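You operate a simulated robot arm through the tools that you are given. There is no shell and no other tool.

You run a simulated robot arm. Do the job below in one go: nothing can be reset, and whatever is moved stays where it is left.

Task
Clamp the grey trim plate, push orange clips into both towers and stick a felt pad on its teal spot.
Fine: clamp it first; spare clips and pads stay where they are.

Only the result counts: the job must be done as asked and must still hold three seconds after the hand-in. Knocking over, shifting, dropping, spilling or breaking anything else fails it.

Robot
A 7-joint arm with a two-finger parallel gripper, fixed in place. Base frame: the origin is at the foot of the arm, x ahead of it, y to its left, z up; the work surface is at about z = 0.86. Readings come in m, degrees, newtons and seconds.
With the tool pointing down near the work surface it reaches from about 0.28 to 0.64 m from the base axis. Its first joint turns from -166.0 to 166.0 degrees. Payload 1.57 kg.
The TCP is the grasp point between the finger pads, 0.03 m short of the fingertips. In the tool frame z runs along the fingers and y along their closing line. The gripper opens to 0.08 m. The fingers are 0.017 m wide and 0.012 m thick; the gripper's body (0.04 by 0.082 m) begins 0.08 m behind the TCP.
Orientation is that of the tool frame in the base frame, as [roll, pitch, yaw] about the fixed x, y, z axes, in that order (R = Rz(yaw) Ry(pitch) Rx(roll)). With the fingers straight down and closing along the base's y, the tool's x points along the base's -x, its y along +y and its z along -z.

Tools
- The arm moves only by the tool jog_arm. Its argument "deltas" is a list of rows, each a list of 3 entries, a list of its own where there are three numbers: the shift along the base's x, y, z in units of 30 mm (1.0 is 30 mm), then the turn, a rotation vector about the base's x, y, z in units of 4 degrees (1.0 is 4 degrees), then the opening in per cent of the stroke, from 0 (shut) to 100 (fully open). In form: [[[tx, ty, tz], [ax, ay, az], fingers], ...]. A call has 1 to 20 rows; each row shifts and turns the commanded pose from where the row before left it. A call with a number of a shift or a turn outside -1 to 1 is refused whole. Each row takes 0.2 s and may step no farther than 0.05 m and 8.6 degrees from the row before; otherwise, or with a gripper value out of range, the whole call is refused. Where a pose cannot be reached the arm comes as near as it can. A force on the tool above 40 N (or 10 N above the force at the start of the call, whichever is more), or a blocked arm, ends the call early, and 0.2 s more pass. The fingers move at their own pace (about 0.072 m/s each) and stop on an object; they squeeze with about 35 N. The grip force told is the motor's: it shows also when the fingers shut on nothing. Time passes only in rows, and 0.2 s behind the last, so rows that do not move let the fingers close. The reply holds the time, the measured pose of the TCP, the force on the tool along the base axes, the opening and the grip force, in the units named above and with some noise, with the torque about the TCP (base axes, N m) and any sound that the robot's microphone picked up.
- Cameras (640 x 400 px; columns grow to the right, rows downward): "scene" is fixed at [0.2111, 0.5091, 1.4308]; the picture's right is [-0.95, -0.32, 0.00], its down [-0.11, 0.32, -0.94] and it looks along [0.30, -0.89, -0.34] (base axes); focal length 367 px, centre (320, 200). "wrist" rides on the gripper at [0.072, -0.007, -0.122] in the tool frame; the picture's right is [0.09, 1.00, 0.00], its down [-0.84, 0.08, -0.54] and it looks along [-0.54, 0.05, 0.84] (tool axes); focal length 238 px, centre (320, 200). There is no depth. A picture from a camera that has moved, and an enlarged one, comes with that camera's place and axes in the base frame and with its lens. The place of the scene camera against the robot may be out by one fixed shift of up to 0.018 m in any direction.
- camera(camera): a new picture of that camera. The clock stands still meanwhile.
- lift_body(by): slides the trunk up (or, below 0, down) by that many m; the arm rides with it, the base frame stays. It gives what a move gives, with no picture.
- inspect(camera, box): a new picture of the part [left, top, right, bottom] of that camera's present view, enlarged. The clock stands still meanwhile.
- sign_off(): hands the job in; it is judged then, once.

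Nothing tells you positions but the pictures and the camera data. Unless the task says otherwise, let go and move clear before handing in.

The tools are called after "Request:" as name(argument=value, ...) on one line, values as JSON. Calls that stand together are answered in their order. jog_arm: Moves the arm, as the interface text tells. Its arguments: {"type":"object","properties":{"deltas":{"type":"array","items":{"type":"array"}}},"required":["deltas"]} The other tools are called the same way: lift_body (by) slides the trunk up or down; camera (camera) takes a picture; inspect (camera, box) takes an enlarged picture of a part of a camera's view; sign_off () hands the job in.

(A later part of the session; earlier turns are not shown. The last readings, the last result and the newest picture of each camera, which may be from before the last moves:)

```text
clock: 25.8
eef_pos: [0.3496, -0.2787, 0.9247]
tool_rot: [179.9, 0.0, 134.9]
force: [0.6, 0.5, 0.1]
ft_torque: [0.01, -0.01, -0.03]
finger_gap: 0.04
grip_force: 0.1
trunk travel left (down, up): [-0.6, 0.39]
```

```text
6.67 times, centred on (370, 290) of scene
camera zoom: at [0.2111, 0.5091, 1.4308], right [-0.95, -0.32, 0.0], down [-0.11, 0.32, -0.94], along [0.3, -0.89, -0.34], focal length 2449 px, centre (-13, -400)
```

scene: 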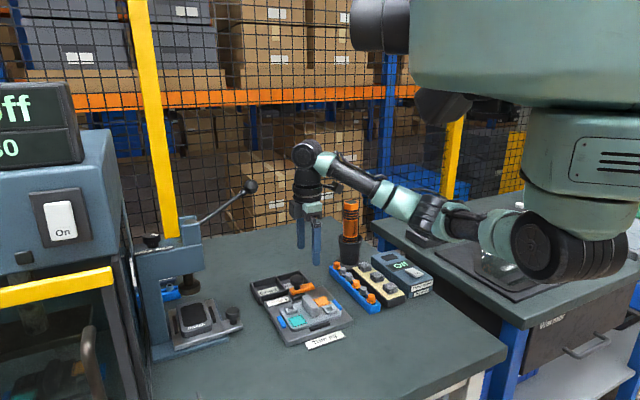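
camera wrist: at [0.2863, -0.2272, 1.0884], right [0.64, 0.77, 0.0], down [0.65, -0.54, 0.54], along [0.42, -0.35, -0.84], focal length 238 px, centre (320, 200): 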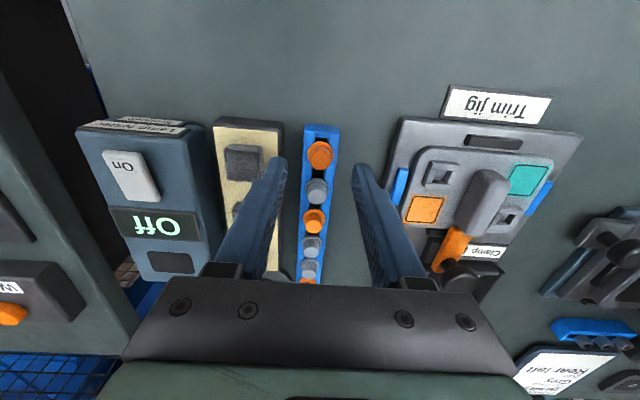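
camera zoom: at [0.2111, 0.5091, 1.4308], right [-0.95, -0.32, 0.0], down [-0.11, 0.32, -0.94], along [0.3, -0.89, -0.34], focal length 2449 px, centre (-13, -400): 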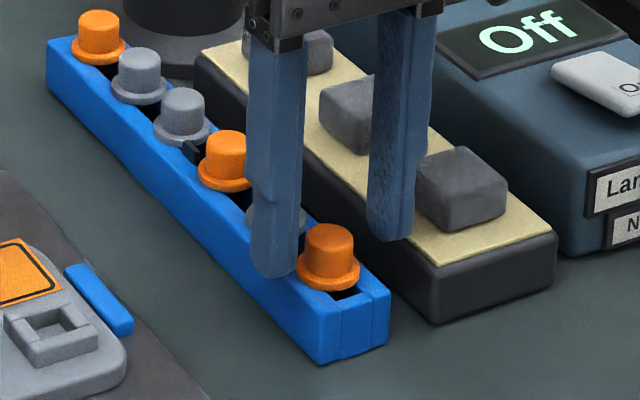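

The head is centred between the fingertips. I'll lower by 6 mm and close.

Request:
jog_arm(deltas=[[[0, 0, -0.2], [0, 0, 0], 50], [[0, 0, 0], [0, 0, 0], 30], [[0, 0, 0], [0, 0, 0], 0], [[0, 0, 0], [0, 0, 0], 0], [[0, 0, 0], [0, 0, 0], 0]])

Request:
inspect(camera="wrist", box=[260, 100, 380, 220])

Request:
inspect(camera="scene", box=[340, 260, 400, 320])

```text
clock: 27.0
eef_pos: [0.349, -0.2788, 0.9192]
tool_rot: [179.8, 0.0, 134.9]
force: [0.2, 0.3, 2.9]
ft_torque: [0.03, -0.06, 0.03]
finger_gap: 0.0068
grip_force: 26.6
trunk travel left (down, up): [-0.6, 0.39]
```

```text
3.33 times, centred on (320, 160) of wrist
camera zoom: at [0.2929, -0.2323, 1.0408], right [0.64, 0.77, 0.0], down [0.65, -0.54, 0.54], along [0.42, -0.35, -0.84], focal length 794 px, centre (320, 333)
```

zoom: 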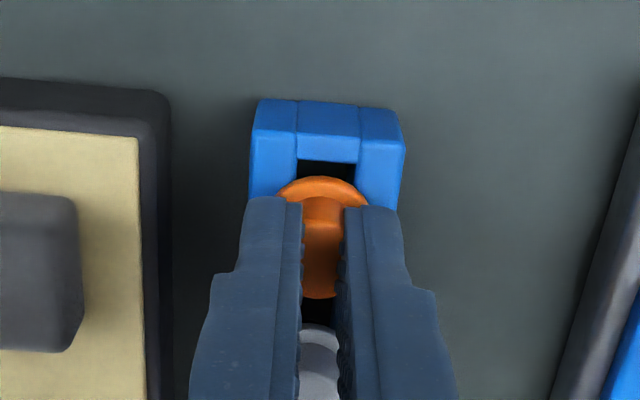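

```text
6.67 times, centred on (370, 290) of scene
camera zoom: at [0.2111, 0.5091, 1.4308], right [-0.95, -0.32, 0.0], down [-0.11, 0.32, -0.94], along [0.3, -0.89, -0.34], focal length 2449 px, centre (-13, -400)
```

zoom: 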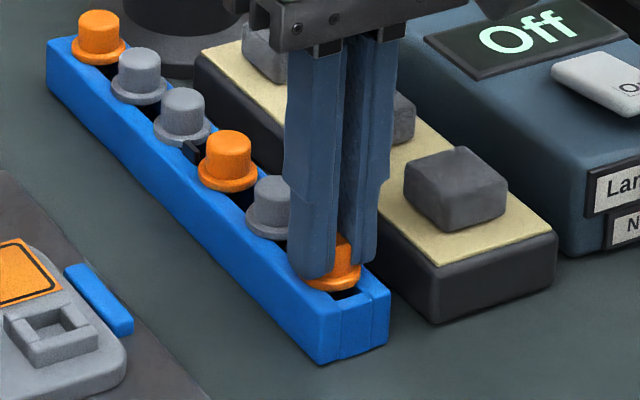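

Request:
jog_arm(deltas=[[[0, 0, 0], [0, 0, 0], 0], [[0, 0, 0], [0, 0, 0], 0]])

Request:
inspect(camera="wrist", box=[290, 130, 350, 190])

```text
clock: 27.6
eef_pos: [0.3489, -0.279, 0.918]
tool_rot: [179.9, 0.1, 134.9]
force: [0.6, 0.5, 1.9]
ft_torque: [0.07, -0.04, 0.02]
finger_gap: 0.0066
grip_force: 26.2
trunk travel left (down, up): [-0.6, 0.39]
```

```text
6.67 times, centred on (320, 160) of wrist
camera zoom: at [0.2929, -0.2323, 1.0408], right [0.64, 0.77, 0.0], down [0.65, -0.54, 0.54], along [0.42, -0.35, -0.84], focal length 1589 px, centre (320, 467)
```

zoom: 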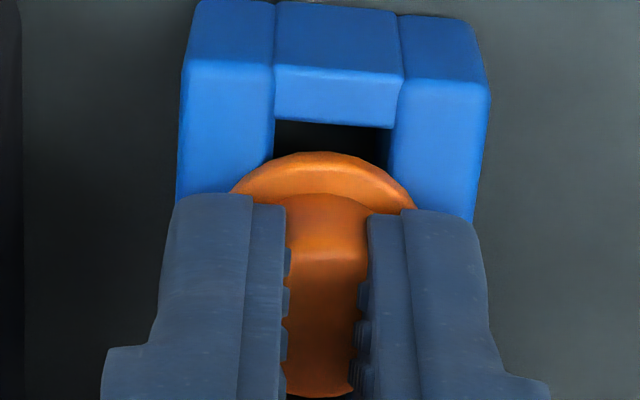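

The fingers stopped at 6.8 mm with 26 N of grip. I'll lift slightly to see whether the clip comes along.

Request:
jog_arm(deltas=[[[0, 0, 0.3], [0, 0, 0], 0], [[0, 0, 0.5], [0, 0, 0], 0], [[0, 0, 0.6], [0, 0, 0], 0]])

Request:
inspect(camera="wrist", box=[260, 100, 380, 220])

Request:
inspect(camera="scene", box=[340, 260, 400, 320])

```text
clock: 28.4
eef_pos: [0.3502, -0.2783, 0.9627]
tool_rot: [179.9, -0.1, 135.0]
force: [0.0, -0.2, -0.2]
ft_torque: [-0.03, -0.03, 0.01]
finger_gap: 0.0068
grip_force: 26.2
trunk travel left (down, up): [-0.6, 0.39]
```

```text
3.33 times, centred on (320, 160) of wrist
camera zoom: at [0.2931, -0.2313, 1.0835], right [0.64, 0.77, 0.0], down [0.65, -0.54, 0.54], along [0.42, -0.35, -0.84], focal length 794 px, centre (320, 333)
```

zoom: 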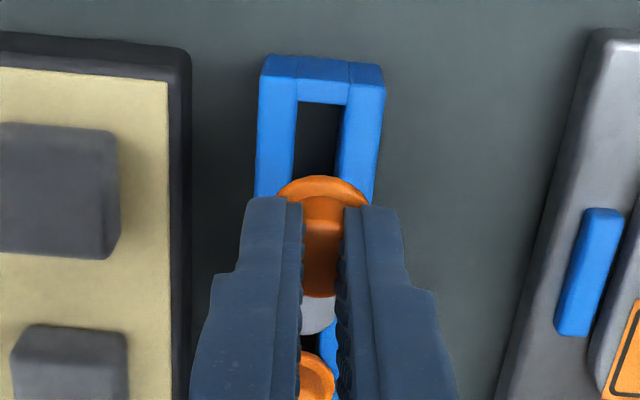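

```text
6.67 times, centred on (370, 290) of scene
camera zoom: at [0.2111, 0.5091, 1.4308], right [-0.95, -0.32, 0.0], down [-0.11, 0.32, -0.94], along [0.3, -0.89, -0.34], focal length 2449 px, centre (-13, -400)
```

zoom: 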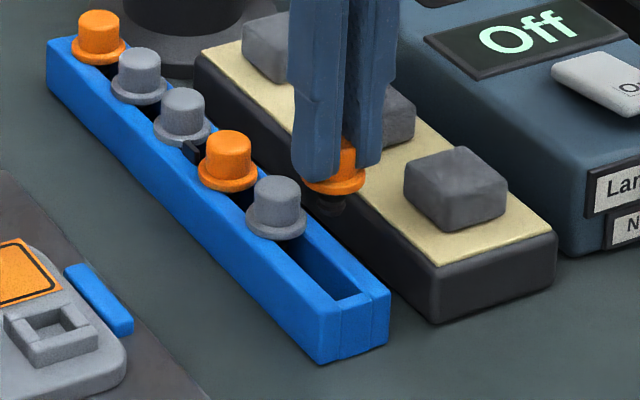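

The clip is lifted out cleanly. I'll raise it, check its stem, and move toward the near tower.

Request:
jog_arm(deltas=[[[0, 0, 1], [0, 0, 0], 0], [[0, 0, 0.5], [0, 0, 0], 0], [[0.5, 0.5, 0], [0, 0, 0], 0], [[0.5, 0.5, 0], [0, 0, 0], 0], [[0.5, 0.4, 0], [0, 0, 0], 0]])

Request:
camera(camera="wrist")

Request:
inspect(camera="wrist", box=[300, 80, 440, 220])

Request:
inspect(camera="scene", box=[290, 230, 390, 340])

```text
clock: 29.6
eef_pos: [0.3955, -0.2361, 1.0058]
tool_rot: [179.9, 0.0, 134.9]
force: [-0.8, -0.7, 0.0]
ft_torque: [0.02, -0.03, 0.01]
finger_gap: 0.0069
grip_force: 26.1
trunk travel left (down, up): [-0.6, 0.39]
```

```text
taken
camera wrist: at [0.3389, -0.1898, 1.1283], right [0.64, 0.77, 0.0], down [0.64, -0.54, 0.54], along [0.42, -0.35, -0.84], focal length 238 px, centre (320, 200)
```

wrist: 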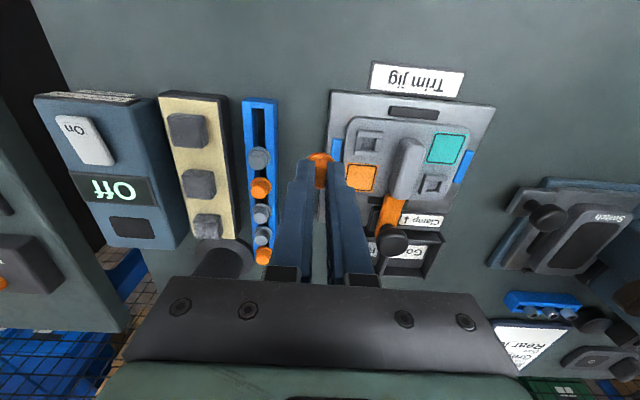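

```text
2.86 times, centred on (370, 150) of wrist
camera zoom: at [0.3389, -0.1898, 1.1283], right [0.64, 0.77, 0.0], down [0.64, -0.54, 0.54], along [0.42, -0.35, -0.84], focal length 681 px, centre (177, 343)
```

zoom: 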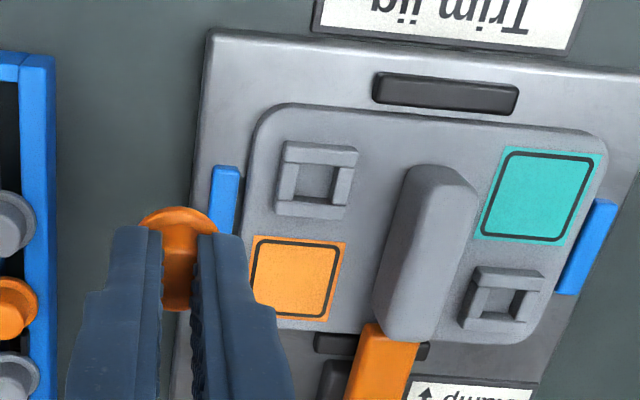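

```text
3.64 times, centred on (340, 285) of scene
camera zoom: at [0.2111, 0.5091, 1.4308], right [-0.95, -0.32, 0.0], down [-0.11, 0.32, -0.94], along [0.3, -0.89, -0.34], focal length 1336 px, centre (247, -109)
```

zoom: 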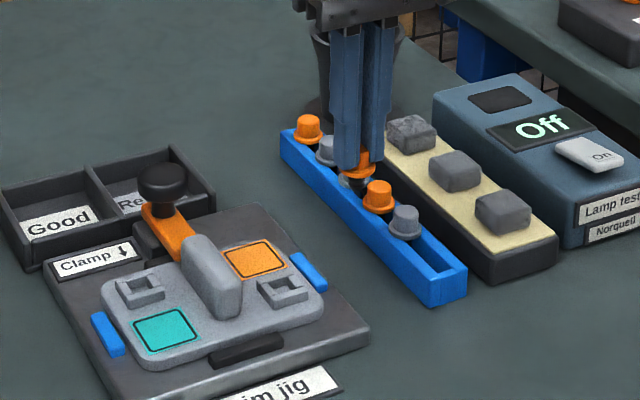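

Near tower is at about (0.434, -0.205) and far tower at about (0.522, -0.175). I'll hover the clip above the near tower and check alignment in both cameras.

Request:
jog_arm(deltas=[[[0.7, 0.5, -0.3], [0, 0, 0], 0], [[0.58, 0.52, -0.4], [0, 0, 0], 0], [[0, 0, -0.7], [0, 0, 0], 0], [[0, 0, -0.4], [0, 0, 0], 0]])

Request:
inspect(camera="wrist", box=[260, 100, 380, 220])

Request:
inspect(camera="scene", box=[300, 260, 360, 330])

```text
clock: 30.6
eef_pos: [0.432, -0.2067, 0.9526]
tool_rot: [179.9, -0.1, 135.0]
force: [0.8, 0.8, -0.1]
ft_torque: [0.0, 0.03, 0.0]
finger_gap: 0.0066
grip_force: 26.6
trunk travel left (down, up): [-0.6, 0.39]
```

```text
3.33 times, centred on (320, 160) of wrist
camera zoom: at [0.3761, -0.1596, 1.0746], right [0.64, 0.77, 0.0], down [0.65, -0.54, 0.54], along [0.42, -0.35, -0.84], focal length 794 px, centre (320, 333)
```

zoom: 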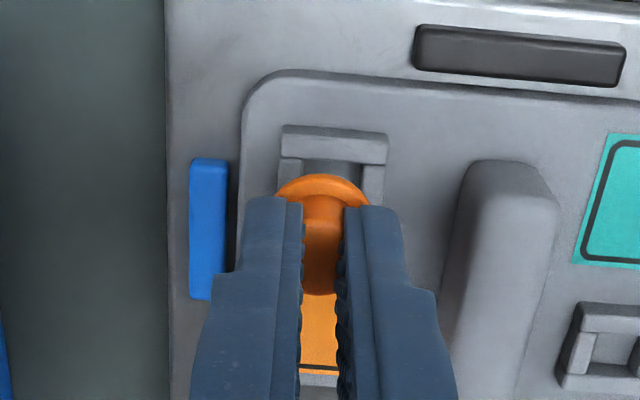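

```text
5.71 times, centred on (330, 295) of scene
camera zoom: at [0.2111, 0.5091, 1.4308], right [-0.95, -0.32, 0.0], down [-0.11, 0.32, -0.94], along [0.3, -0.89, -0.34], focal length 2099 px, centre (263, -343)
```

zoom: 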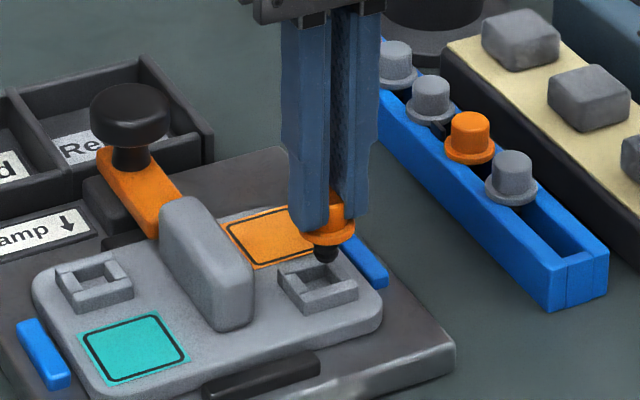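

Request:
jog_arm(deltas=[[[0.115, 0.005, -0.2], [0, 0, 0], 0], [[0, 0, -0.1], [0, 0, 0], 0], [[0, 0, 0], [0, 0, 0], 0]])

Request:
inspect(camera="wrist", box=[290, 120, 350, 180])

Request:
inspect(camera="scene", box=[310, 275, 350, 325])

```text
clock: 31.4
eef_pos: [0.4359, -0.2055, 0.9425]
tool_rot: [179.9, 0.0, 135.0]
force: [0.1, 0.8, -0.8]
ft_torque: [0.01, 0.0, 0.0]
finger_gap: 0.007
grip_force: 26.7
trunk travel left (down, up): [-0.6, 0.39]
```

```text
6.67 times, centred on (320, 150) of wrist
camera zoom: at [0.3795, -0.1596, 1.0649], right [0.64, 0.77, 0.0], down [0.65, -0.54, 0.54], along [0.42, -0.35, -0.84], focal length 1589 px, centre (320, 533)
```

zoom: 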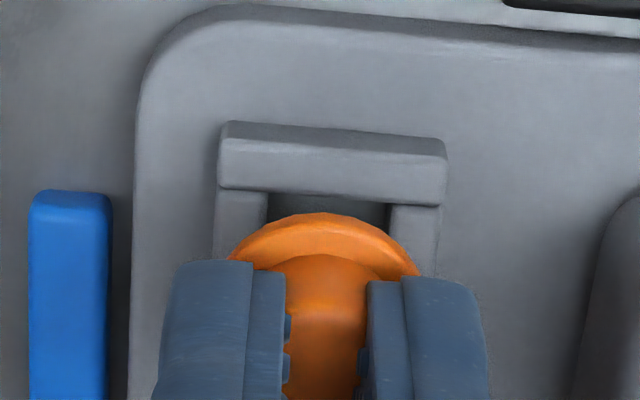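

```text
8.00 times, centred on (330, 300) of scene
camera zoom: at [0.2111, 0.5091, 1.4308], right [-0.95, -0.32, 0.0], down [-0.11, 0.32, -0.94], along [0.3, -0.89, -0.34], focal length 2938 px, centre (240, -600)
```

zoom: 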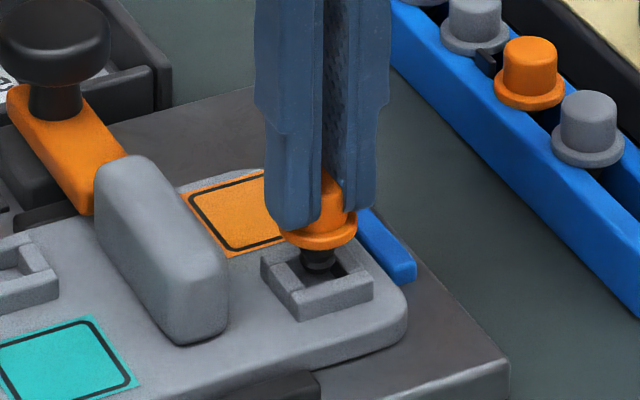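

Aligned within about a millimetre in both views. I'll push down slowly and watch the force and the microphone.

Request:
jog_arm(deltas=[[[0, 0, -0.1], [0, 0, 0], 0], [[0, 0, -0.1], [0, 0, 0], 0], [[0, 0, -0.1], [0, 0, 0], 0]])

```text
clock: 32.2
eef_pos: [0.4358, -0.2061, 0.934]
tool_rot: [179.8, 0.1, 135.0]
force: [1.5, 1.3, 6.3]
ft_torque: [0.09, -0.14, 0.0]
finger_gap: 0.0066
grip_force: 26.1
trunk travel left (down, up): [-0.6, 0.39]
```

Request:
jog_arm(deltas=[[[0, 0, -0.1], [0, 0, 0], 0], [[0, 0, -0.1], [0, 0, 0], 0]])

Request:
inspect(camera="scene", box=[310, 275, 350, 325])

```text
clock: 32.8
eef_pos: [0.4359, -0.2046, 0.9282]
tool_rot: [179.9, 0.0, 135.0]
force: [-1.7, 3.6, 7.8]
ft_torque: [0.15, 0.03, 0.0]
finger_gap: 0.013
grip_force: 29.5
trunk travel left (down, up): [-0.6, 0.39]
```

```text
8.00 times, centred on (330, 300) of scene
camera zoom: at [0.2111, 0.5091, 1.4308], right [-0.95, -0.32, 0.0], down [-0.11, 0.32, -0.94], along [0.3, -0.89, -0.34], focal length 2938 px, centre (240, -600)
```

zoom: 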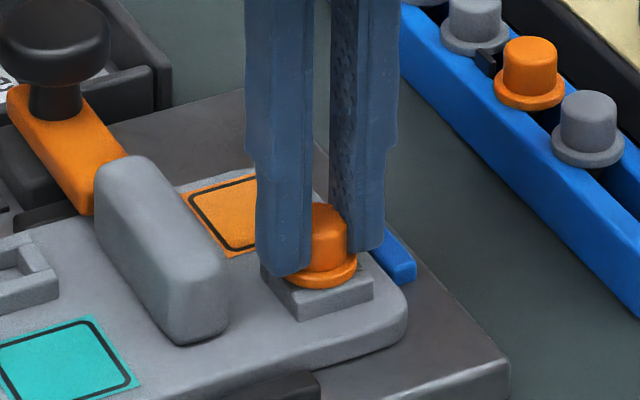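

Request:
jog_arm(deltas=[[[0, 0, -0.1], [0, 0, 0], 0], [[0, 0, -0.1], [0, 0, 0], 0]])

Request:
inspect(camera="scene", box=[310, 275, 350, 325])

Request:
inspect(camera="wrist", box=[290, 120, 350, 180])

```text
clock: 33.5
eef_pos: [0.4354, -0.2057, 0.927]
tool_rot: [179.6, 0.5, 135.2]
force: [-8.8, 6.5, 19.9]
ft_torque: [0.21, 0.29, -0.01]
finger_gap: 0.0131
grip_force: 29.4
trunk travel left (down, up): [-0.6, 0.39]
stopped in row 2: the force on the tool passed its limit at 41 N (the readings are from after the stop); the commanded pose is now the measured one
```

```text
8.00 times, centred on (330, 300) of scene
camera zoom: at [0.2111, 0.5091, 1.4308], right [-0.95, -0.32, 0.0], down [-0.11, 0.32, -0.94], along [0.3, -0.89, -0.34], focal length 2938 px, centre (240, -600)
```

zoom: 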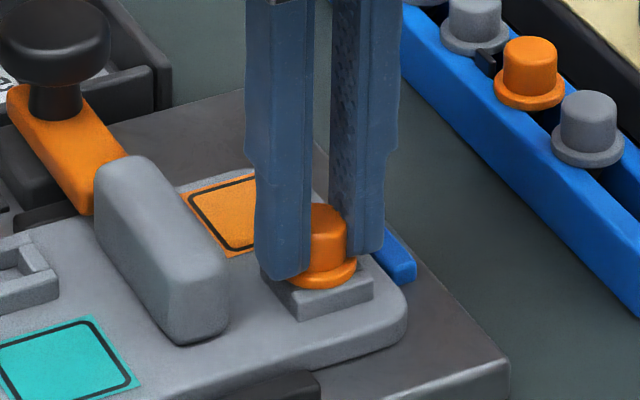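

```text
6.67 times, centred on (320, 150) of wrist
camera zoom: at [0.3781, -0.1586, 1.0482], right [0.64, 0.77, 0.0], down [0.64, -0.53, 0.55], along [0.43, -0.35, -0.83], focal length 1589 px, centre (320, 533)
```

zoom: 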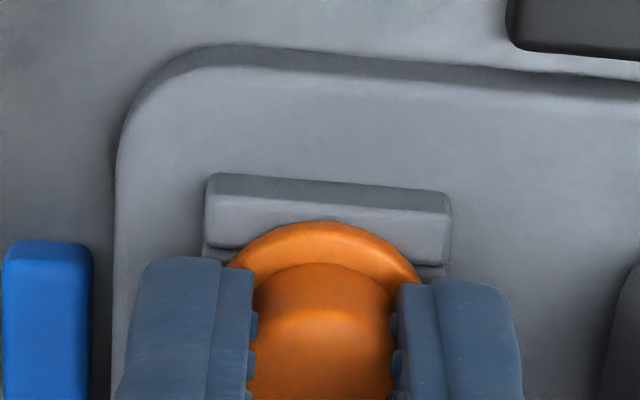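

The force limit was reached with the flange near the tower top and no click reported. I'll release carefully and look at how the clip sits.

Request:
jog_arm(deltas=[[[0, 0, 0], [0, 0, 0], 30], [[0, 0, 0], [0, 0, 0], 36], [[0, 0, 0.3], [0, 0, 0], 36], [[0, 0, 0.7], [0, 0, 0], 36], [[0, 0, 0.7], [0, 0, 0], 36]])

Request:
inspect(camera="scene", box=[310, 275, 350, 325])

Request:
inspect(camera="wrist", box=[270, 100, 370, 180])

```text
clock: 34.7
eef_pos: [0.4348, -0.207, 0.9758]
tool_rot: [179.8, 0.4, 135.0]
force: [-0.2, -0.6, -0.1]
ft_torque: [-0.01, 0.02, -0.01]
finger_gap: 0.0287
grip_force: 0.0
trunk travel left (down, up): [-0.6, 0.39]
```

```text
8.00 times, centred on (330, 300) of scene
camera zoom: at [0.2111, 0.5091, 1.4308], right [-0.95, -0.32, 0.0], down [-0.11, 0.32, -0.94], along [0.3, -0.89, -0.34], focal length 2938 px, centre (240, -600)
```

zoom: 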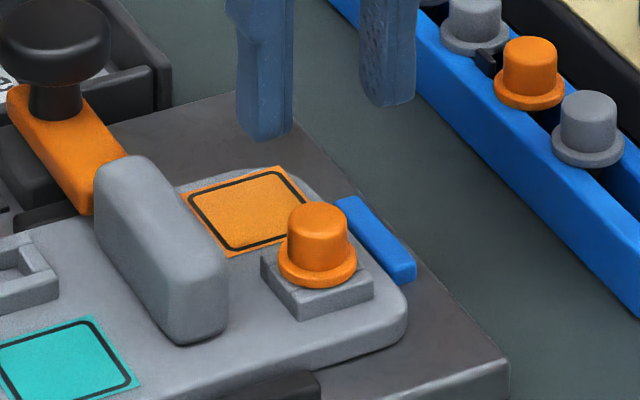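

```text
5.00 times, centred on (320, 140) of wrist
camera zoom: at [0.3776, -0.1607, 1.0971], right [0.64, 0.77, 0.0], down [0.64, -0.54, 0.55], along [0.42, -0.35, -0.84], focal length 1192 px, centre (320, 500)
```

zoom: 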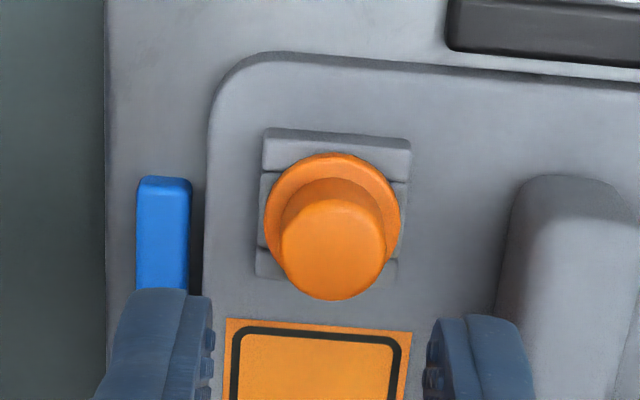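

The clip stands upright in the tower. To be sure it's fully home, I'll close the fingers and press on its head.

Request:
jog_arm(deltas=[[[0.03, 0.04, 0.1], [0, -0.1, 0], 0], [[0, 0, 0], [0, 0, 0], 0], [[0, 0, -0.3], [0, 0, 0], 0], [[0, 0, -0.4], [0, 0, 0], 0], [[0, 0, -0.2], [0, 0, 0], 0]])

Request:
jog_arm(deltas=[[[0, 0, -0.1], [0, 0, 0], 0], [[0, 0, -0.1], [0, 0, 0], 0], [[0, 0, -0.1], [0, 0, 0], 0], [[0, 0, -0.1], [0, 0, 0], 0], [[0, 0, -0.1], [0, 0, 0], 0], [[0, 0, -0.1], [0, 0, 0], 0]])

Request:
inspect(camera="scene", box=[310, 275, 350, 325])

```text
clock: 35.9
eef_pos: [0.4374, -0.2045, 0.951]
tool_rot: [179.5, 0.7, 135.0]
force: [0.1, 0.6, -0.2]
ft_torque: [-0.01, -0.02, 0.0]
finger_gap: 0.0
grip_force: 21.3
trunk travel left (down, up): [-0.6, 0.39]
```

```text
clock: 37.5
eef_pos: [0.4374, -0.205, 0.9401]
tool_rot: [179.2, 1.6, 135.0]
force: [-6.4, 5.0, 22.9]
ft_torque: [0.2, 0.27, 0.0]
finger_gap: 0.0002
grip_force: 21.6
trunk travel left (down, up): [-0.6, 0.39]
stopped in row 6: the force on the tool passed its limit at 42 N (the readings are from after the stop); the commanded pose is now the measured one
```

```text
8.00 times, centred on (330, 300) of scene
camera zoom: at [0.2111, 0.5091, 1.4308], right [-0.95, -0.32, 0.0], down [-0.11, 0.32, -0.94], along [0.3, -0.89, -0.34], focal length 2938 px, centre (240, -600)
```

zoom: 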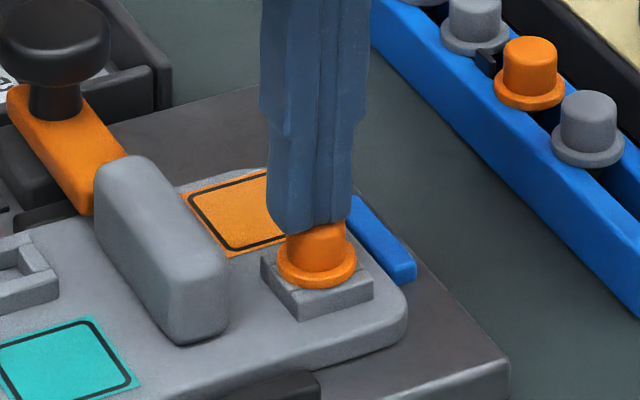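

The clip didn't move under 42 N, so it's fully seated. I'll rise, level the tool and go to the middle orange clip at about (0.400, -0.330).

Request:
jog_arm(deltas=[[[0, 0, 0.5], [0, 0, 0], 0], [[0, 0, 1], [0.14, 0.42, 0], 0], [[0, 0, 1], [0, 0, 0], 50], [[-0.3, -1, 0], [0, 0, 0], 50], [[-0.3, -1, 0], [0, 0, 0], 50], [[-0.3, -1, 0], [0, 0, 0], 50], [[-0.3, -1, -0.2], [0, 0, 0], 50], [[-0.05, -0.15, -0.8], [0, 0, 0], 50], [[0, 0, -0.7], [0, 0, 0], 50]])

Request:
camera(camera="wrist")

Request:
inspect(camera="wrist", box=[260, 80, 380, 200])

Request:
inspect(camera="scene", box=[290, 250, 390, 330])

```text
clock: 39.5
eef_pos: [0.4007, -0.3312, 0.9613]
tool_rot: [-179.9, -0.2, 135.0]
force: [0.0, 0.0, 0.4]
ft_torque: [0.01, -0.03, 0.02]
finger_gap: 0.0401
grip_force: 0.1
trunk travel left (down, up): [-0.6, 0.39]
```

```text
taken
camera wrist: at [0.3454, -0.2851, 1.0834], right [0.64, 0.77, 0.0], down [0.65, -0.54, 0.54], along [0.41, -0.34, -0.84], focal length 238 px, centre (320, 200)
```

wrist: 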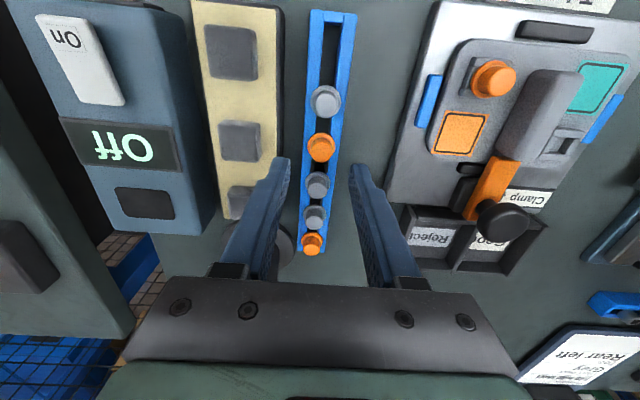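

```text
3.33 times, centred on (320, 140) of wrist
camera zoom: at [0.3454, -0.2851, 1.0834], right [0.64, 0.77, 0.0], down [0.65, -0.54, 0.54], along [0.41, -0.34, -0.84], focal length 794 px, centre (320, 400)
```

zoom: 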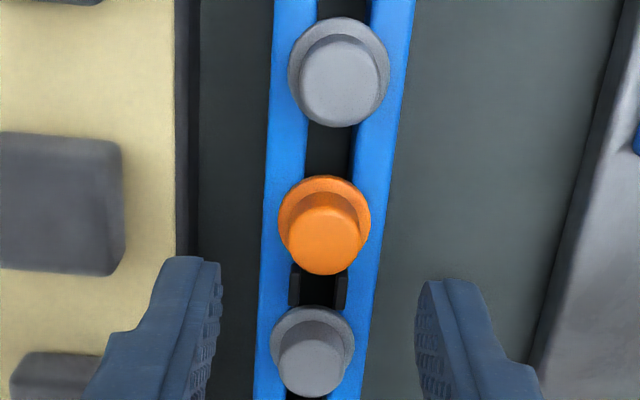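

```text
5.00 times, centred on (340, 290) of scene
camera zoom: at [0.2111, 0.5091, 1.4308], right [-0.95, -0.32, 0.0], down [-0.11, 0.32, -0.94], along [0.3, -0.89, -0.34], focal length 1836 px, centre (220, -250)
```

zoom: 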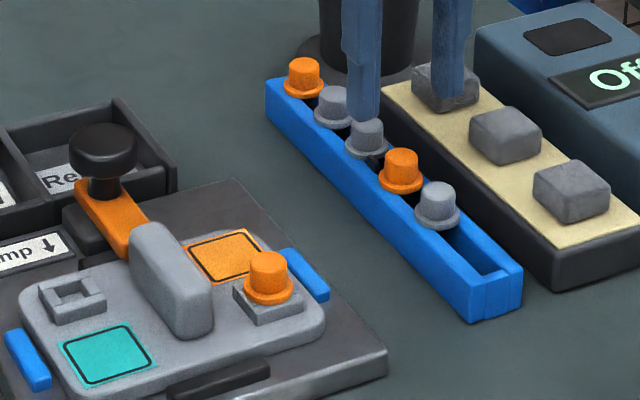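

Request:
jog_arm(deltas=[[[-0.02, 0.07, -0.5], [0, 0, 0], 50], [[0, 0, -0.5], [0, 0, 0], 50], [[0, 0, -0.25], [0, 0, 0], 50], [[0, 0, 0], [0, 0, 0], 50]])

Request:
inspect(camera="wrist", box=[260, 100, 380, 220])

```text
clock: 40.5
eef_pos: [0.401, -0.3295, 0.9251]
tool_rot: [-179.9, -0.3, 134.9]
force: [0.6, -0.1, 0.5]
ft_torque: [0.0, -0.04, 0.01]
finger_gap: 0.0399
grip_force: 0.0
trunk travel left (down, up): [-0.6, 0.39]
```

```text
3.33 times, centred on (320, 160) of wrist
camera zoom: at [0.3451, -0.2823, 1.0472], right [0.64, 0.77, 0.0], down [0.65, -0.54, 0.54], along [0.41, -0.34, -0.84], focal length 794 px, centre (320, 333)
```

zoom: 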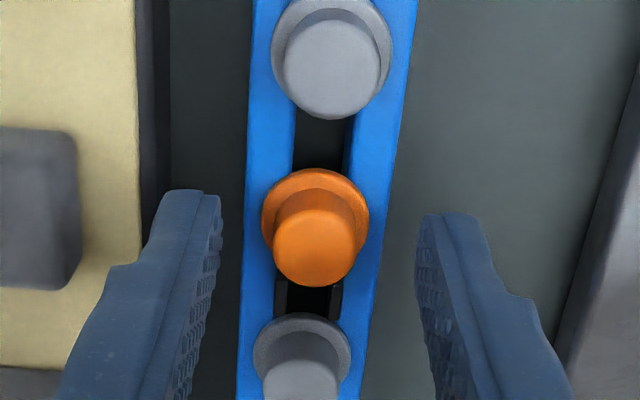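

Request:
jog_arm(deltas=[[[-0.02, -0.025, -0.2], [0, 0, 0], 50], [[0, 0, 0], [0, 0, 0], 30], [[0, 0, 0], [0, 0, 0], 0], [[0, 0, 0], [0, 0, 0], 0], [[0, 0, 0], [0, 0, 0], 0], [[0, 0, 0], [0, 0, 0], 0]])

Request:
inspect(camera="wrist", box=[260, 100, 380, 220])

```text
clock: 41.9
eef_pos: [0.3995, -0.328, 0.9189]
tool_rot: [-179.9, -0.3, 135.0]
force: [-1.0, -0.2, 2.2]
ft_torque: [-0.05, 0.07, -0.02]
finger_gap: 0.0069
grip_force: 26.1
trunk travel left (down, up): [-0.6, 0.39]
```

```text
3.33 times, centred on (320, 160) of wrist
camera zoom: at [0.3446, -0.2832, 1.0412], right [0.64, 0.77, 0.0], down [0.65, -0.54, 0.54], along [0.41, -0.34, -0.84], focal length 794 px, centre (320, 333)
```

zoom: 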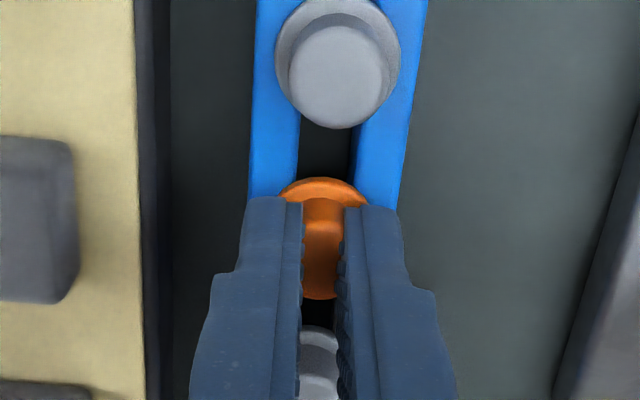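

Same grip as before. I'll lift slowly and straight, then check that only this clip came up.

Request:
jog_arm(deltas=[[[0, 0, 0.3], [0, 0, 0], 0], [[0, 0, 0.5], [0, 0, 0], 0], [[0, 0, 0.8], [0, 0, 0], 0], [[0, 0, 0.8], [0, 0, 0], 0]])

Request:
inspect(camera="scene", box=[290, 230, 410, 330])

Request:
camera(camera="wrist")

```text
clock: 42.9
eef_pos: [0.4, -0.3288, 0.989]
tool_rot: [-179.7, -0.3, 135.1]
force: [-0.3, 0.3, 0.2]
ft_torque: [-0.02, 0.02, -0.01]
finger_gap: 0.0063
grip_force: 25.8
trunk travel left (down, up): [-0.6, 0.39]
```

```text
4.00 times, centred on (350, 280) of scene
camera zoom: at [0.2111, 0.5091, 1.4308], right [-0.95, -0.32, 0.0], down [-0.11, 0.32, -0.94], along [0.3, -0.89, -0.34], focal length 1469 px, centre (200, -120)
```

zoom: 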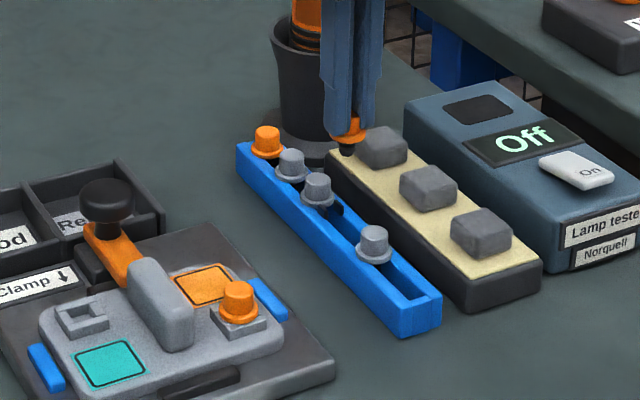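

```text
taken
camera wrist: at [0.3452, -0.2822, 1.1115], right [0.64, 0.77, 0.0], down [0.65, -0.54, 0.54], along [0.41, -0.34, -0.84], focal length 238 px, centre (320, 200)
```

wrist: 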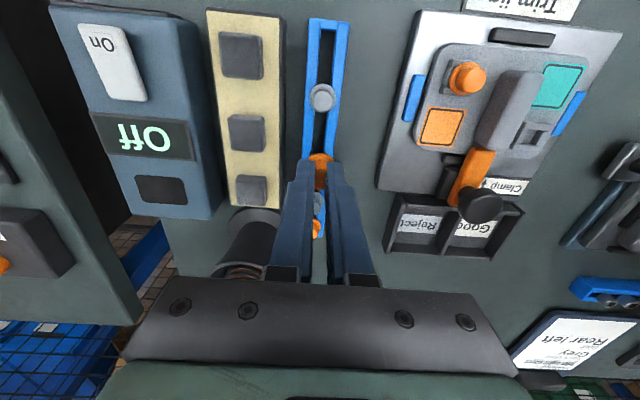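

Only the one clip came up. I'll carry it high over the jig to the far tower at about (0.524, -0.175) and check clearance from the press lever.

Request:
jog_arm(deltas=[[[0, 0, 0.9], [-0.07, 0, 0], 0], [[0.7, 0.9, 0], [0, 0, 0], 0], [[0.7, 0.9, 0], [0, 0, 0], 0], [[0.7, 0.9, 0], [0, 0, 0], 0], [[0.7, 0.9, 0], [0, 0, 0], 0], [[0.7, 0.9, 0], [0, 0, 0], 0], [[0.6, 0.65, 0], [0, 0, 0], 0]])

Request:
camera(camera="scene")

Request:
camera(camera="wrist")

```text
clock: 44.5
eef_pos: [0.5252, -0.1743, 1.0159]
tool_rot: [-179.7, -0.1, 135.0]
force: [-0.4, -0.6, 0.7]
ft_torque: [-0.02, 0.03, 0.0]
finger_gap: 0.0065
grip_force: 26.8
trunk travel left (down, up): [-0.6, 0.39]
```

```text
taken
```

scene: 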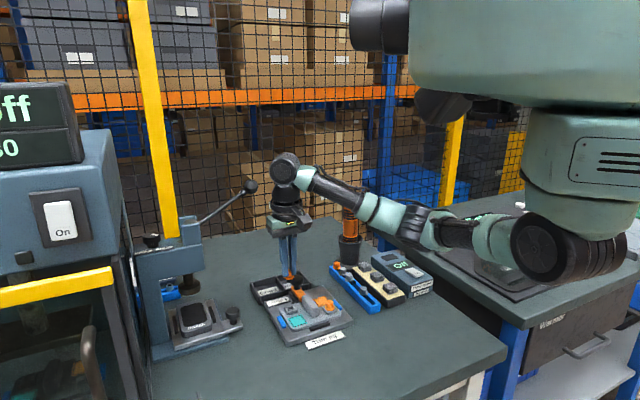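

```text
taken
camera wrist: at [0.4703, -0.1281, 1.137], right [0.64, 0.77, 0.0], down [0.65, -0.54, 0.54], along [0.41, -0.35, -0.84], focal length 238 px, centre (320, 200)
```

wrist: 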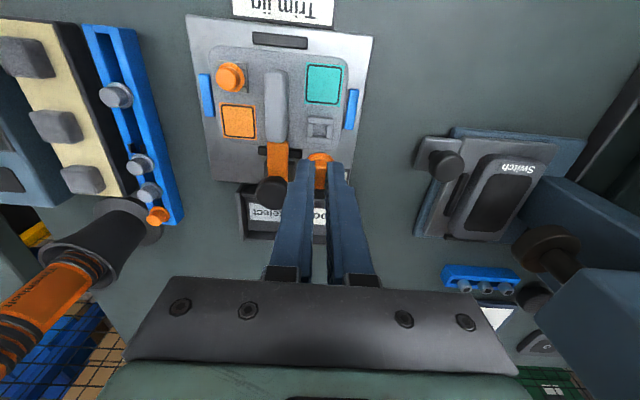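

Request:
jog_arm(deltas=[[[0, 0, -0.7], [-0.05, 0.03, 0], 0], [[0, 0, -0.7], [0, 0, 0], 0], [[0, 0, -0.6], [0, 0, 0], 0], [[0, 0, 0], [0, 0, 0], 0]])

Request:
inspect(camera="wrist", box=[260, 100, 380, 220])

Request:
inspect(camera="scene", box=[275, 265, 315, 325])

```text
clock: 45.5
eef_pos: [0.5264, -0.1747, 0.9559]
tool_rot: [-179.5, -0.2, 135.0]
force: [-0.6, 0.6, 0.2]
ft_torque: [-0.03, 0.0, -0.03]
finger_gap: 0.0064
grip_force: 26.3
trunk travel left (down, up): [-0.6, 0.39]
```

```text
3.33 times, centred on (320, 160) of wrist
camera zoom: at [0.471, -0.1271, 1.0774], right [0.64, 0.77, -0.01], down [0.65, -0.53, 0.54], along [0.41, -0.35, -0.84], focal length 794 px, centre (320, 333)
```

zoom: 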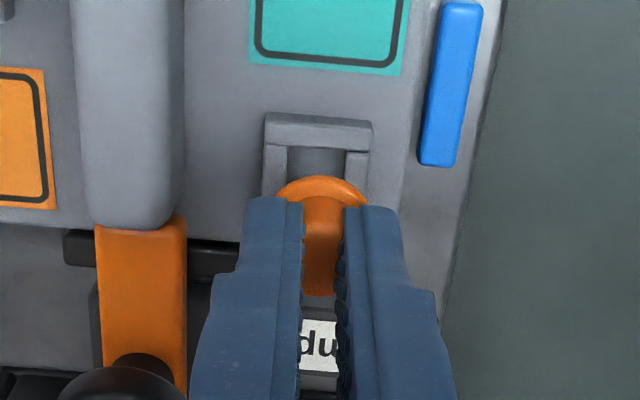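

```text
6.67 times, centred on (295, 295) of scene
camera zoom: at [0.2111, 0.5091, 1.4308], right [-0.95, -0.32, 0.0], down [-0.11, 0.32, -0.94], along [0.3, -0.89, -0.34], focal length 2449 px, centre (487, -433)
```

zoom: 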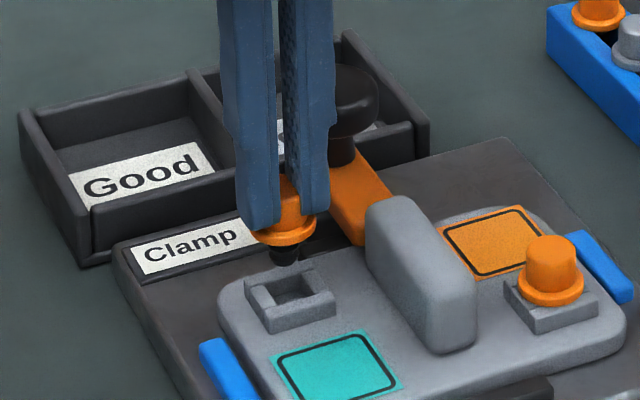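

Request:
jog_arm(deltas=[[[-0.04, -0.04, -0.2], [0.05, -0.12, 0], 0], [[0, 0, -0.2], [0, 0, 0], 0], [[0, 0, 0], [0, 0, 0], 0]])

Request:
inspect(camera="wrist", box=[290, 120, 350, 180])

Request:
inspect(camera="scene", box=[275, 275, 315, 325])

```text
clock: 46.3
eef_pos: [0.5242, -0.1748, 0.944]
tool_rot: [179.9, 0.2, 135.0]
force: [0.3, 0.1, 0.1]
ft_torque: [-0.01, -0.04, 0.01]
finger_gap: 0.0124
grip_force: 29.5
trunk travel left (down, up): [-0.6, 0.39]
```

```text
6.67 times, centred on (320, 150) of wrist
camera zoom: at [0.468, -0.1284, 1.0657], right [0.64, 0.77, 0.0], down [0.65, -0.54, 0.54], along [0.42, -0.35, -0.84], focal length 1589 px, centre (320, 533)
```

zoom: 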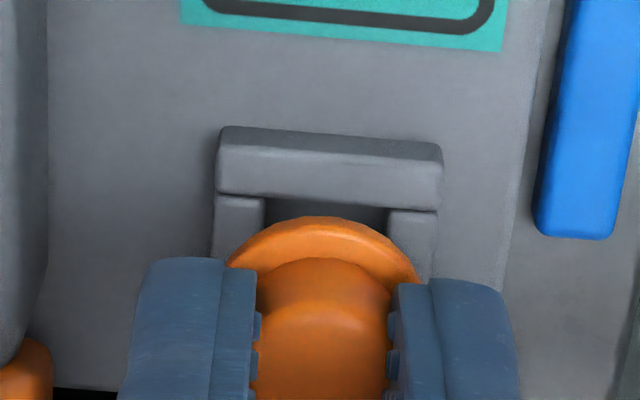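

```text
8.00 times, centred on (295, 300) of scene
camera zoom: at [0.2111, 0.5091, 1.4308], right [-0.95, -0.32, 0.0], down [-0.11, 0.32, -0.94], along [0.3, -0.89, -0.34], focal length 2938 px, centre (520, -600)
```

zoom: 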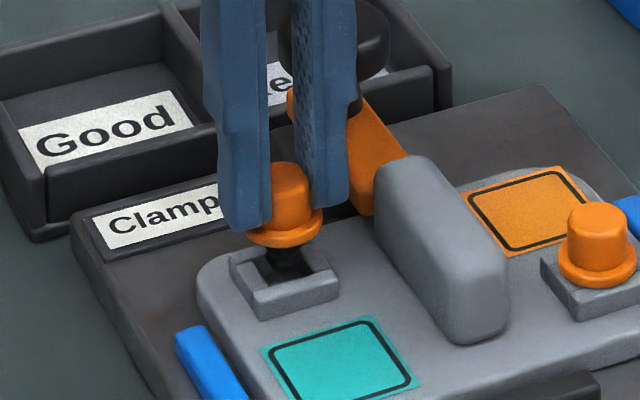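

Alignment matches the first tower in both views. Pushing down now.

Request:
jog_arm(deltas=[[[0, 0, -0.1], [0, 0, 0], 0], [[0, 0, -0.1], [0, 0, 0], 0], [[0, 0, -0.1], [0, 0, 0], 0], [[0, 0, -0.1], [0, 0, 0], 0]])

Request:
inspect(camera="scene", box=[275, 275, 315, 325])

```text
clock: 47.3
eef_pos: [0.5228, -0.1743, 0.9331]
tool_rot: [179.9, 0.3, 135.0]
force: [3.1, -0.1, 6.0]
ft_torque: [0.02, -0.13, -0.01]
finger_gap: 0.0126
grip_force: 29.8
trunk travel left (down, up): [-0.6, 0.39]
```

```text
8.00 times, centred on (295, 300) of scene
camera zoom: at [0.2111, 0.5091, 1.4308], right [-0.95, -0.32, 0.0], down [-0.11, 0.32, -0.94], along [0.3, -0.89, -0.34], focal length 2938 px, centre (520, -600)
```

zoom: 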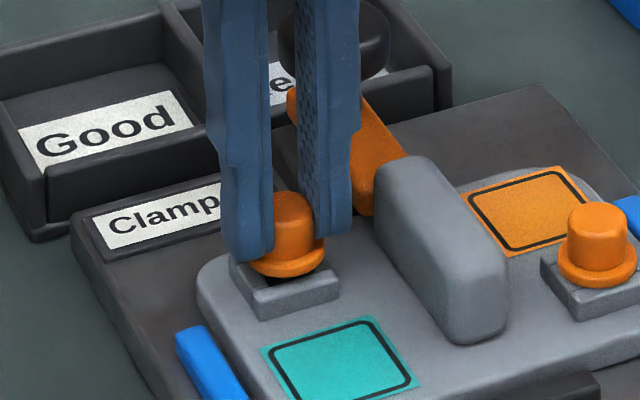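

Request:
jog_arm(deltas=[[[0, 0, -0.1], [0, 0, 0], 0], [[0, 0, -0.1], [0, 0, 0], 0], [[0, 0, -0.1], [0, 0, 0], 0], [[0, 0, -0.1], [0, 0, 0], 0]])

Request:
inspect(camera="scene", box=[275, 275, 315, 325])

```text
clock: 48.4
eef_pos: [0.5242, -0.1746, 0.927]
tool_rot: [179.7, 0.7, 135.3]
force: [-8.3, 6.0, 17.1]
ft_torque: [0.21, 0.28, -0.03]
finger_gap: 0.0132
grip_force: 30.1
trunk travel left (down, up): [-0.6, 0.39]
stopped in row 4: the force on the tool passed its limit at 41 N (the readings are from after the stop); the commanded pose is now the measured one
```

```text
8.00 times, centred on (295, 300) of scene
camera zoom: at [0.2111, 0.5091, 1.4308], right [-0.95, -0.32, 0.0], down [-0.11, 0.32, -0.94], along [0.3, -0.89, -0.34], focal length 2938 px, centre (520, -600)
```

zoom: 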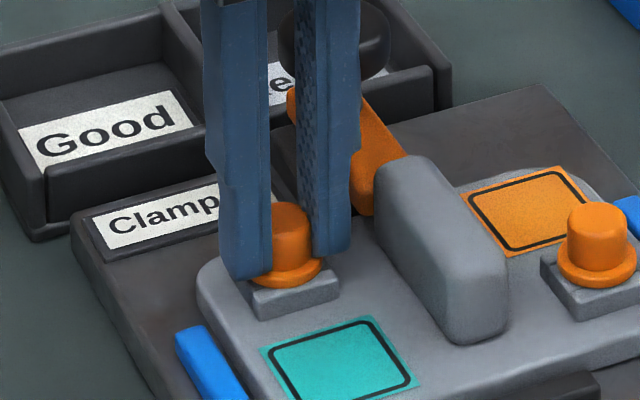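

Stopped at the same depth as the first (z 0.927 at 41 N). I'll release, rise and inspect both clips.

Request:
jog_arm(deltas=[[[0, 0, 0], [0, 0, 0], 30], [[0, 0, 0], [0, 0, 0], 34], [[0, 0, 0.3], [0, 0, 0], 34], [[0, 0, 0.7], [0, 0, 0], 34], [[0, 0, 0.9], [0.07, 0.18, -0.07], 34], [[-0.5, 0.3, 0.9], [0, 0, 0], 50]])

Request:
camera(camera="wrist")

Request:
inspect(camera="scene", box=[270, 265, 350, 335])

```text
clock: 49.8
eef_pos: [0.5089, -0.1667, 1.0082]
tool_rot: [-179.9, 0.1, 134.8]
force: [-0.4, -0.1, 0.2]
ft_torque: [-0.01, 0.01, 0.01]
finger_gap: 0.0399
grip_force: 0.0
trunk travel left (down, up): [-0.6, 0.39]
```

```text
taken
camera wrist: at [0.4541, -0.1201, 1.1307], right [0.64, 0.77, 0.0], down [0.65, -0.54, 0.54], along [0.41, -0.35, -0.84], focal length 238 px, centre (320, 200)
```

wrist: 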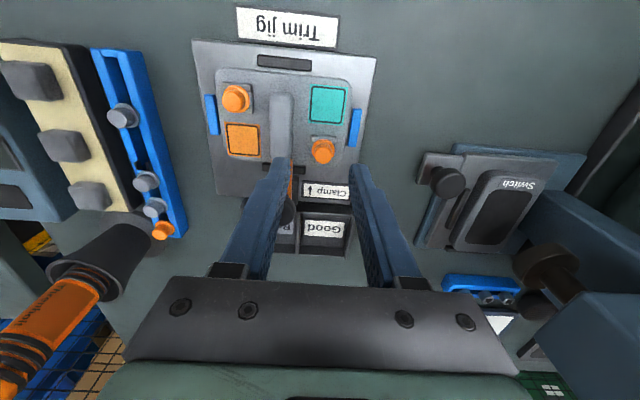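

```text
5.71 times, centred on (310, 300) of scene
camera zoom: at [0.2111, 0.5091, 1.4308], right [-0.95, -0.32, 0.0], down [-0.11, 0.32, -0.94], along [0.3, -0.89, -0.34], focal length 2099 px, centre (377, -371)
```

zoom: 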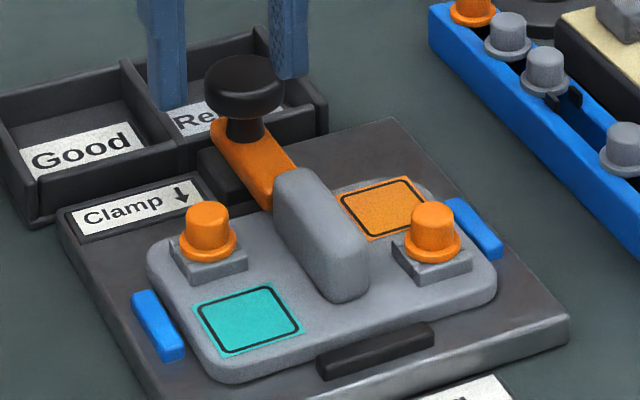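

Request:
inspect(camera="scene", box=[288, 292, 312, 317])

Request:
inspect(camera="scene", box=[326, 292, 350, 317])

```text
16.00 times, centred on (300, 304) of scene
camera zoom: at [0.2111, 0.5091, 1.4308], right [-0.95, -0.32, 0.0], down [-0.11, 0.32, -0.94], along [0.3, -0.89, -0.34], focal length 5876 px, centre (640, -1472)
```

zoom: 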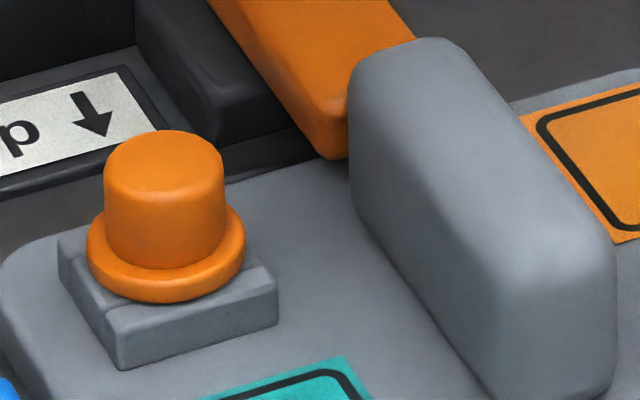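

```text
16.00 times, centred on (338, 304) of scene
camera zoom: at [0.2111, 0.5091, 1.4308], right [-0.95, -0.32, 0.0], down [-0.11, 0.32, -0.94], along [0.3, -0.89, -0.34], focal length 5876 px, centre (32, -1472)
```

zoom: 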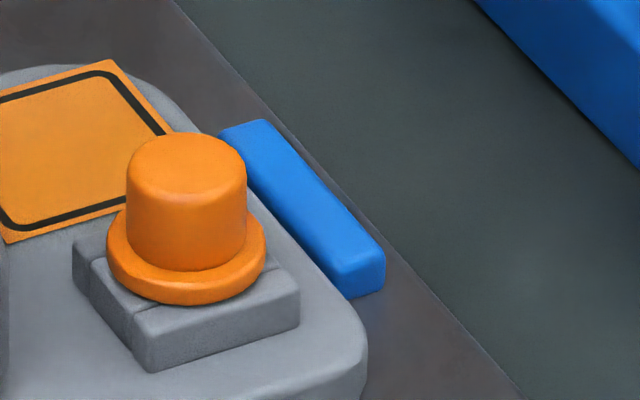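

Both clips sit flush. Now for the pad: I'll note the teal spot from here, then move over the pad tray.

Request:
inspect(camera="wrist", box=[200, 50, 400, 200])

Request:
jog_arm(deltas=[[[-1, -0.8, 0.3], [0, 0, 0], 50], [[-1, -0.8, 0.3], [0, 0, 0], 50], [[-1, -0.8, 0], [0, 0, 0], 50], [[-1, -0.8, 0], [0, 0, 0], 50], [[-1, -0.8, 0], [0, 0, 0], 50], [[-1, -0.8, 0], [0, 0, 0], 50], [[-0.6, -0.5, 0], [0, 0, 0.03], 50]])

Request:
camera(camera="wrist")

Request:
inspect(camera="wrist", box=[240, 70, 400, 190])

Request:
inspect(camera="scene", box=[360, 240, 440, 310])

```text
2.67 times, centred on (300, 125) of wrist
camera zoom: at [0.4541, -0.1201, 1.1307], right [0.64, 0.77, 0.0], down [0.65, -0.54, 0.54], along [0.41, -0.35, -0.84], focal length 636 px, centre (373, 400)
```

zoom: 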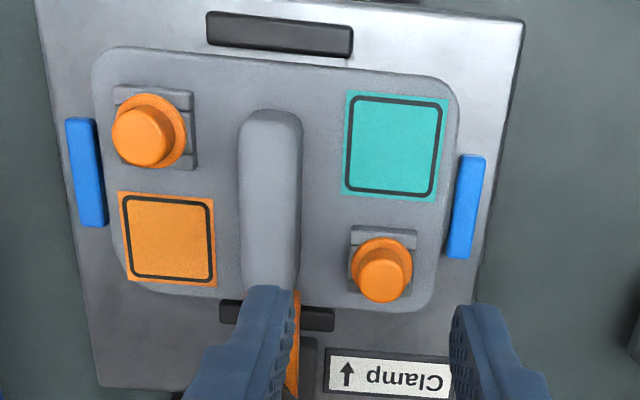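

```text
clock: 51.4
eef_pos: [0.3123, -0.326, 1.0269]
tool_rot: [180.0, 0.0, 135.1]
force: [-0.7, 0.3, 1.1]
ft_torque: [-0.04, 0.0, 0.0]
finger_gap: 0.04
grip_force: 0.0
trunk travel left (down, up): [-0.6, 0.39]
```

```text
taken
camera wrist: at [0.2564, -0.2787, 1.1494], right [0.64, 0.77, 0.0], down [0.65, -0.54, 0.54], along [0.42, -0.35, -0.84], focal length 238 px, centre (320, 200)
```

wrist: 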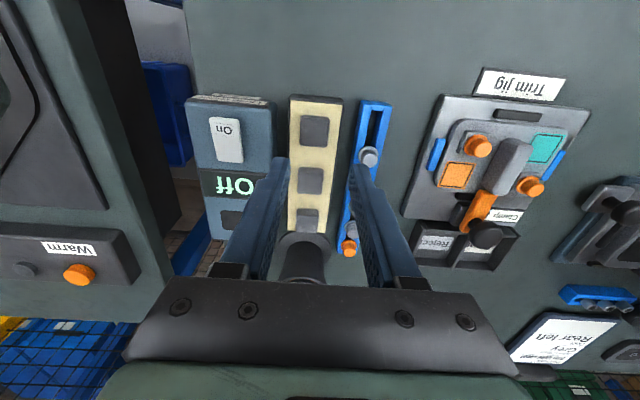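

```text
3.33 times, centred on (320, 130) of wrist
camera zoom: at [0.2564, -0.2787, 1.1494], right [0.64, 0.77, 0.0], down [0.65, -0.54, 0.54], along [0.42, -0.35, -0.84], focal length 794 px, centre (320, 433)
```

zoom: 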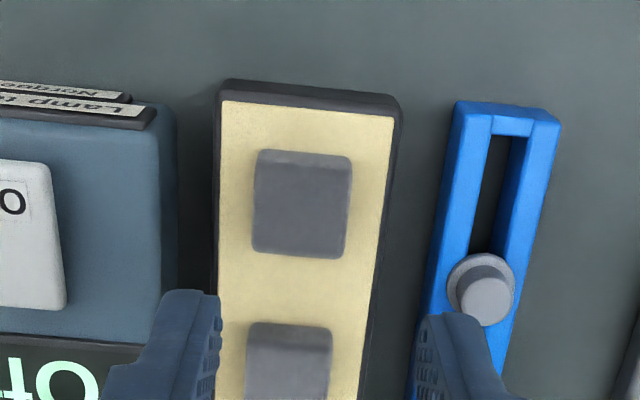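

```text
5.71 times, centred on (400, 275) of scene
camera zoom: at [0.2111, 0.5091, 1.4308], right [-0.95, -0.32, 0.0], down [-0.11, 0.32, -0.94], along [0.3, -0.89, -0.34], focal length 2099 px, centre (-137, -229)
```

zoom: 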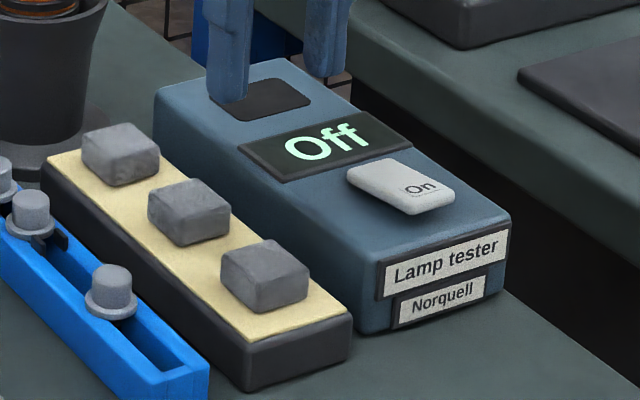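

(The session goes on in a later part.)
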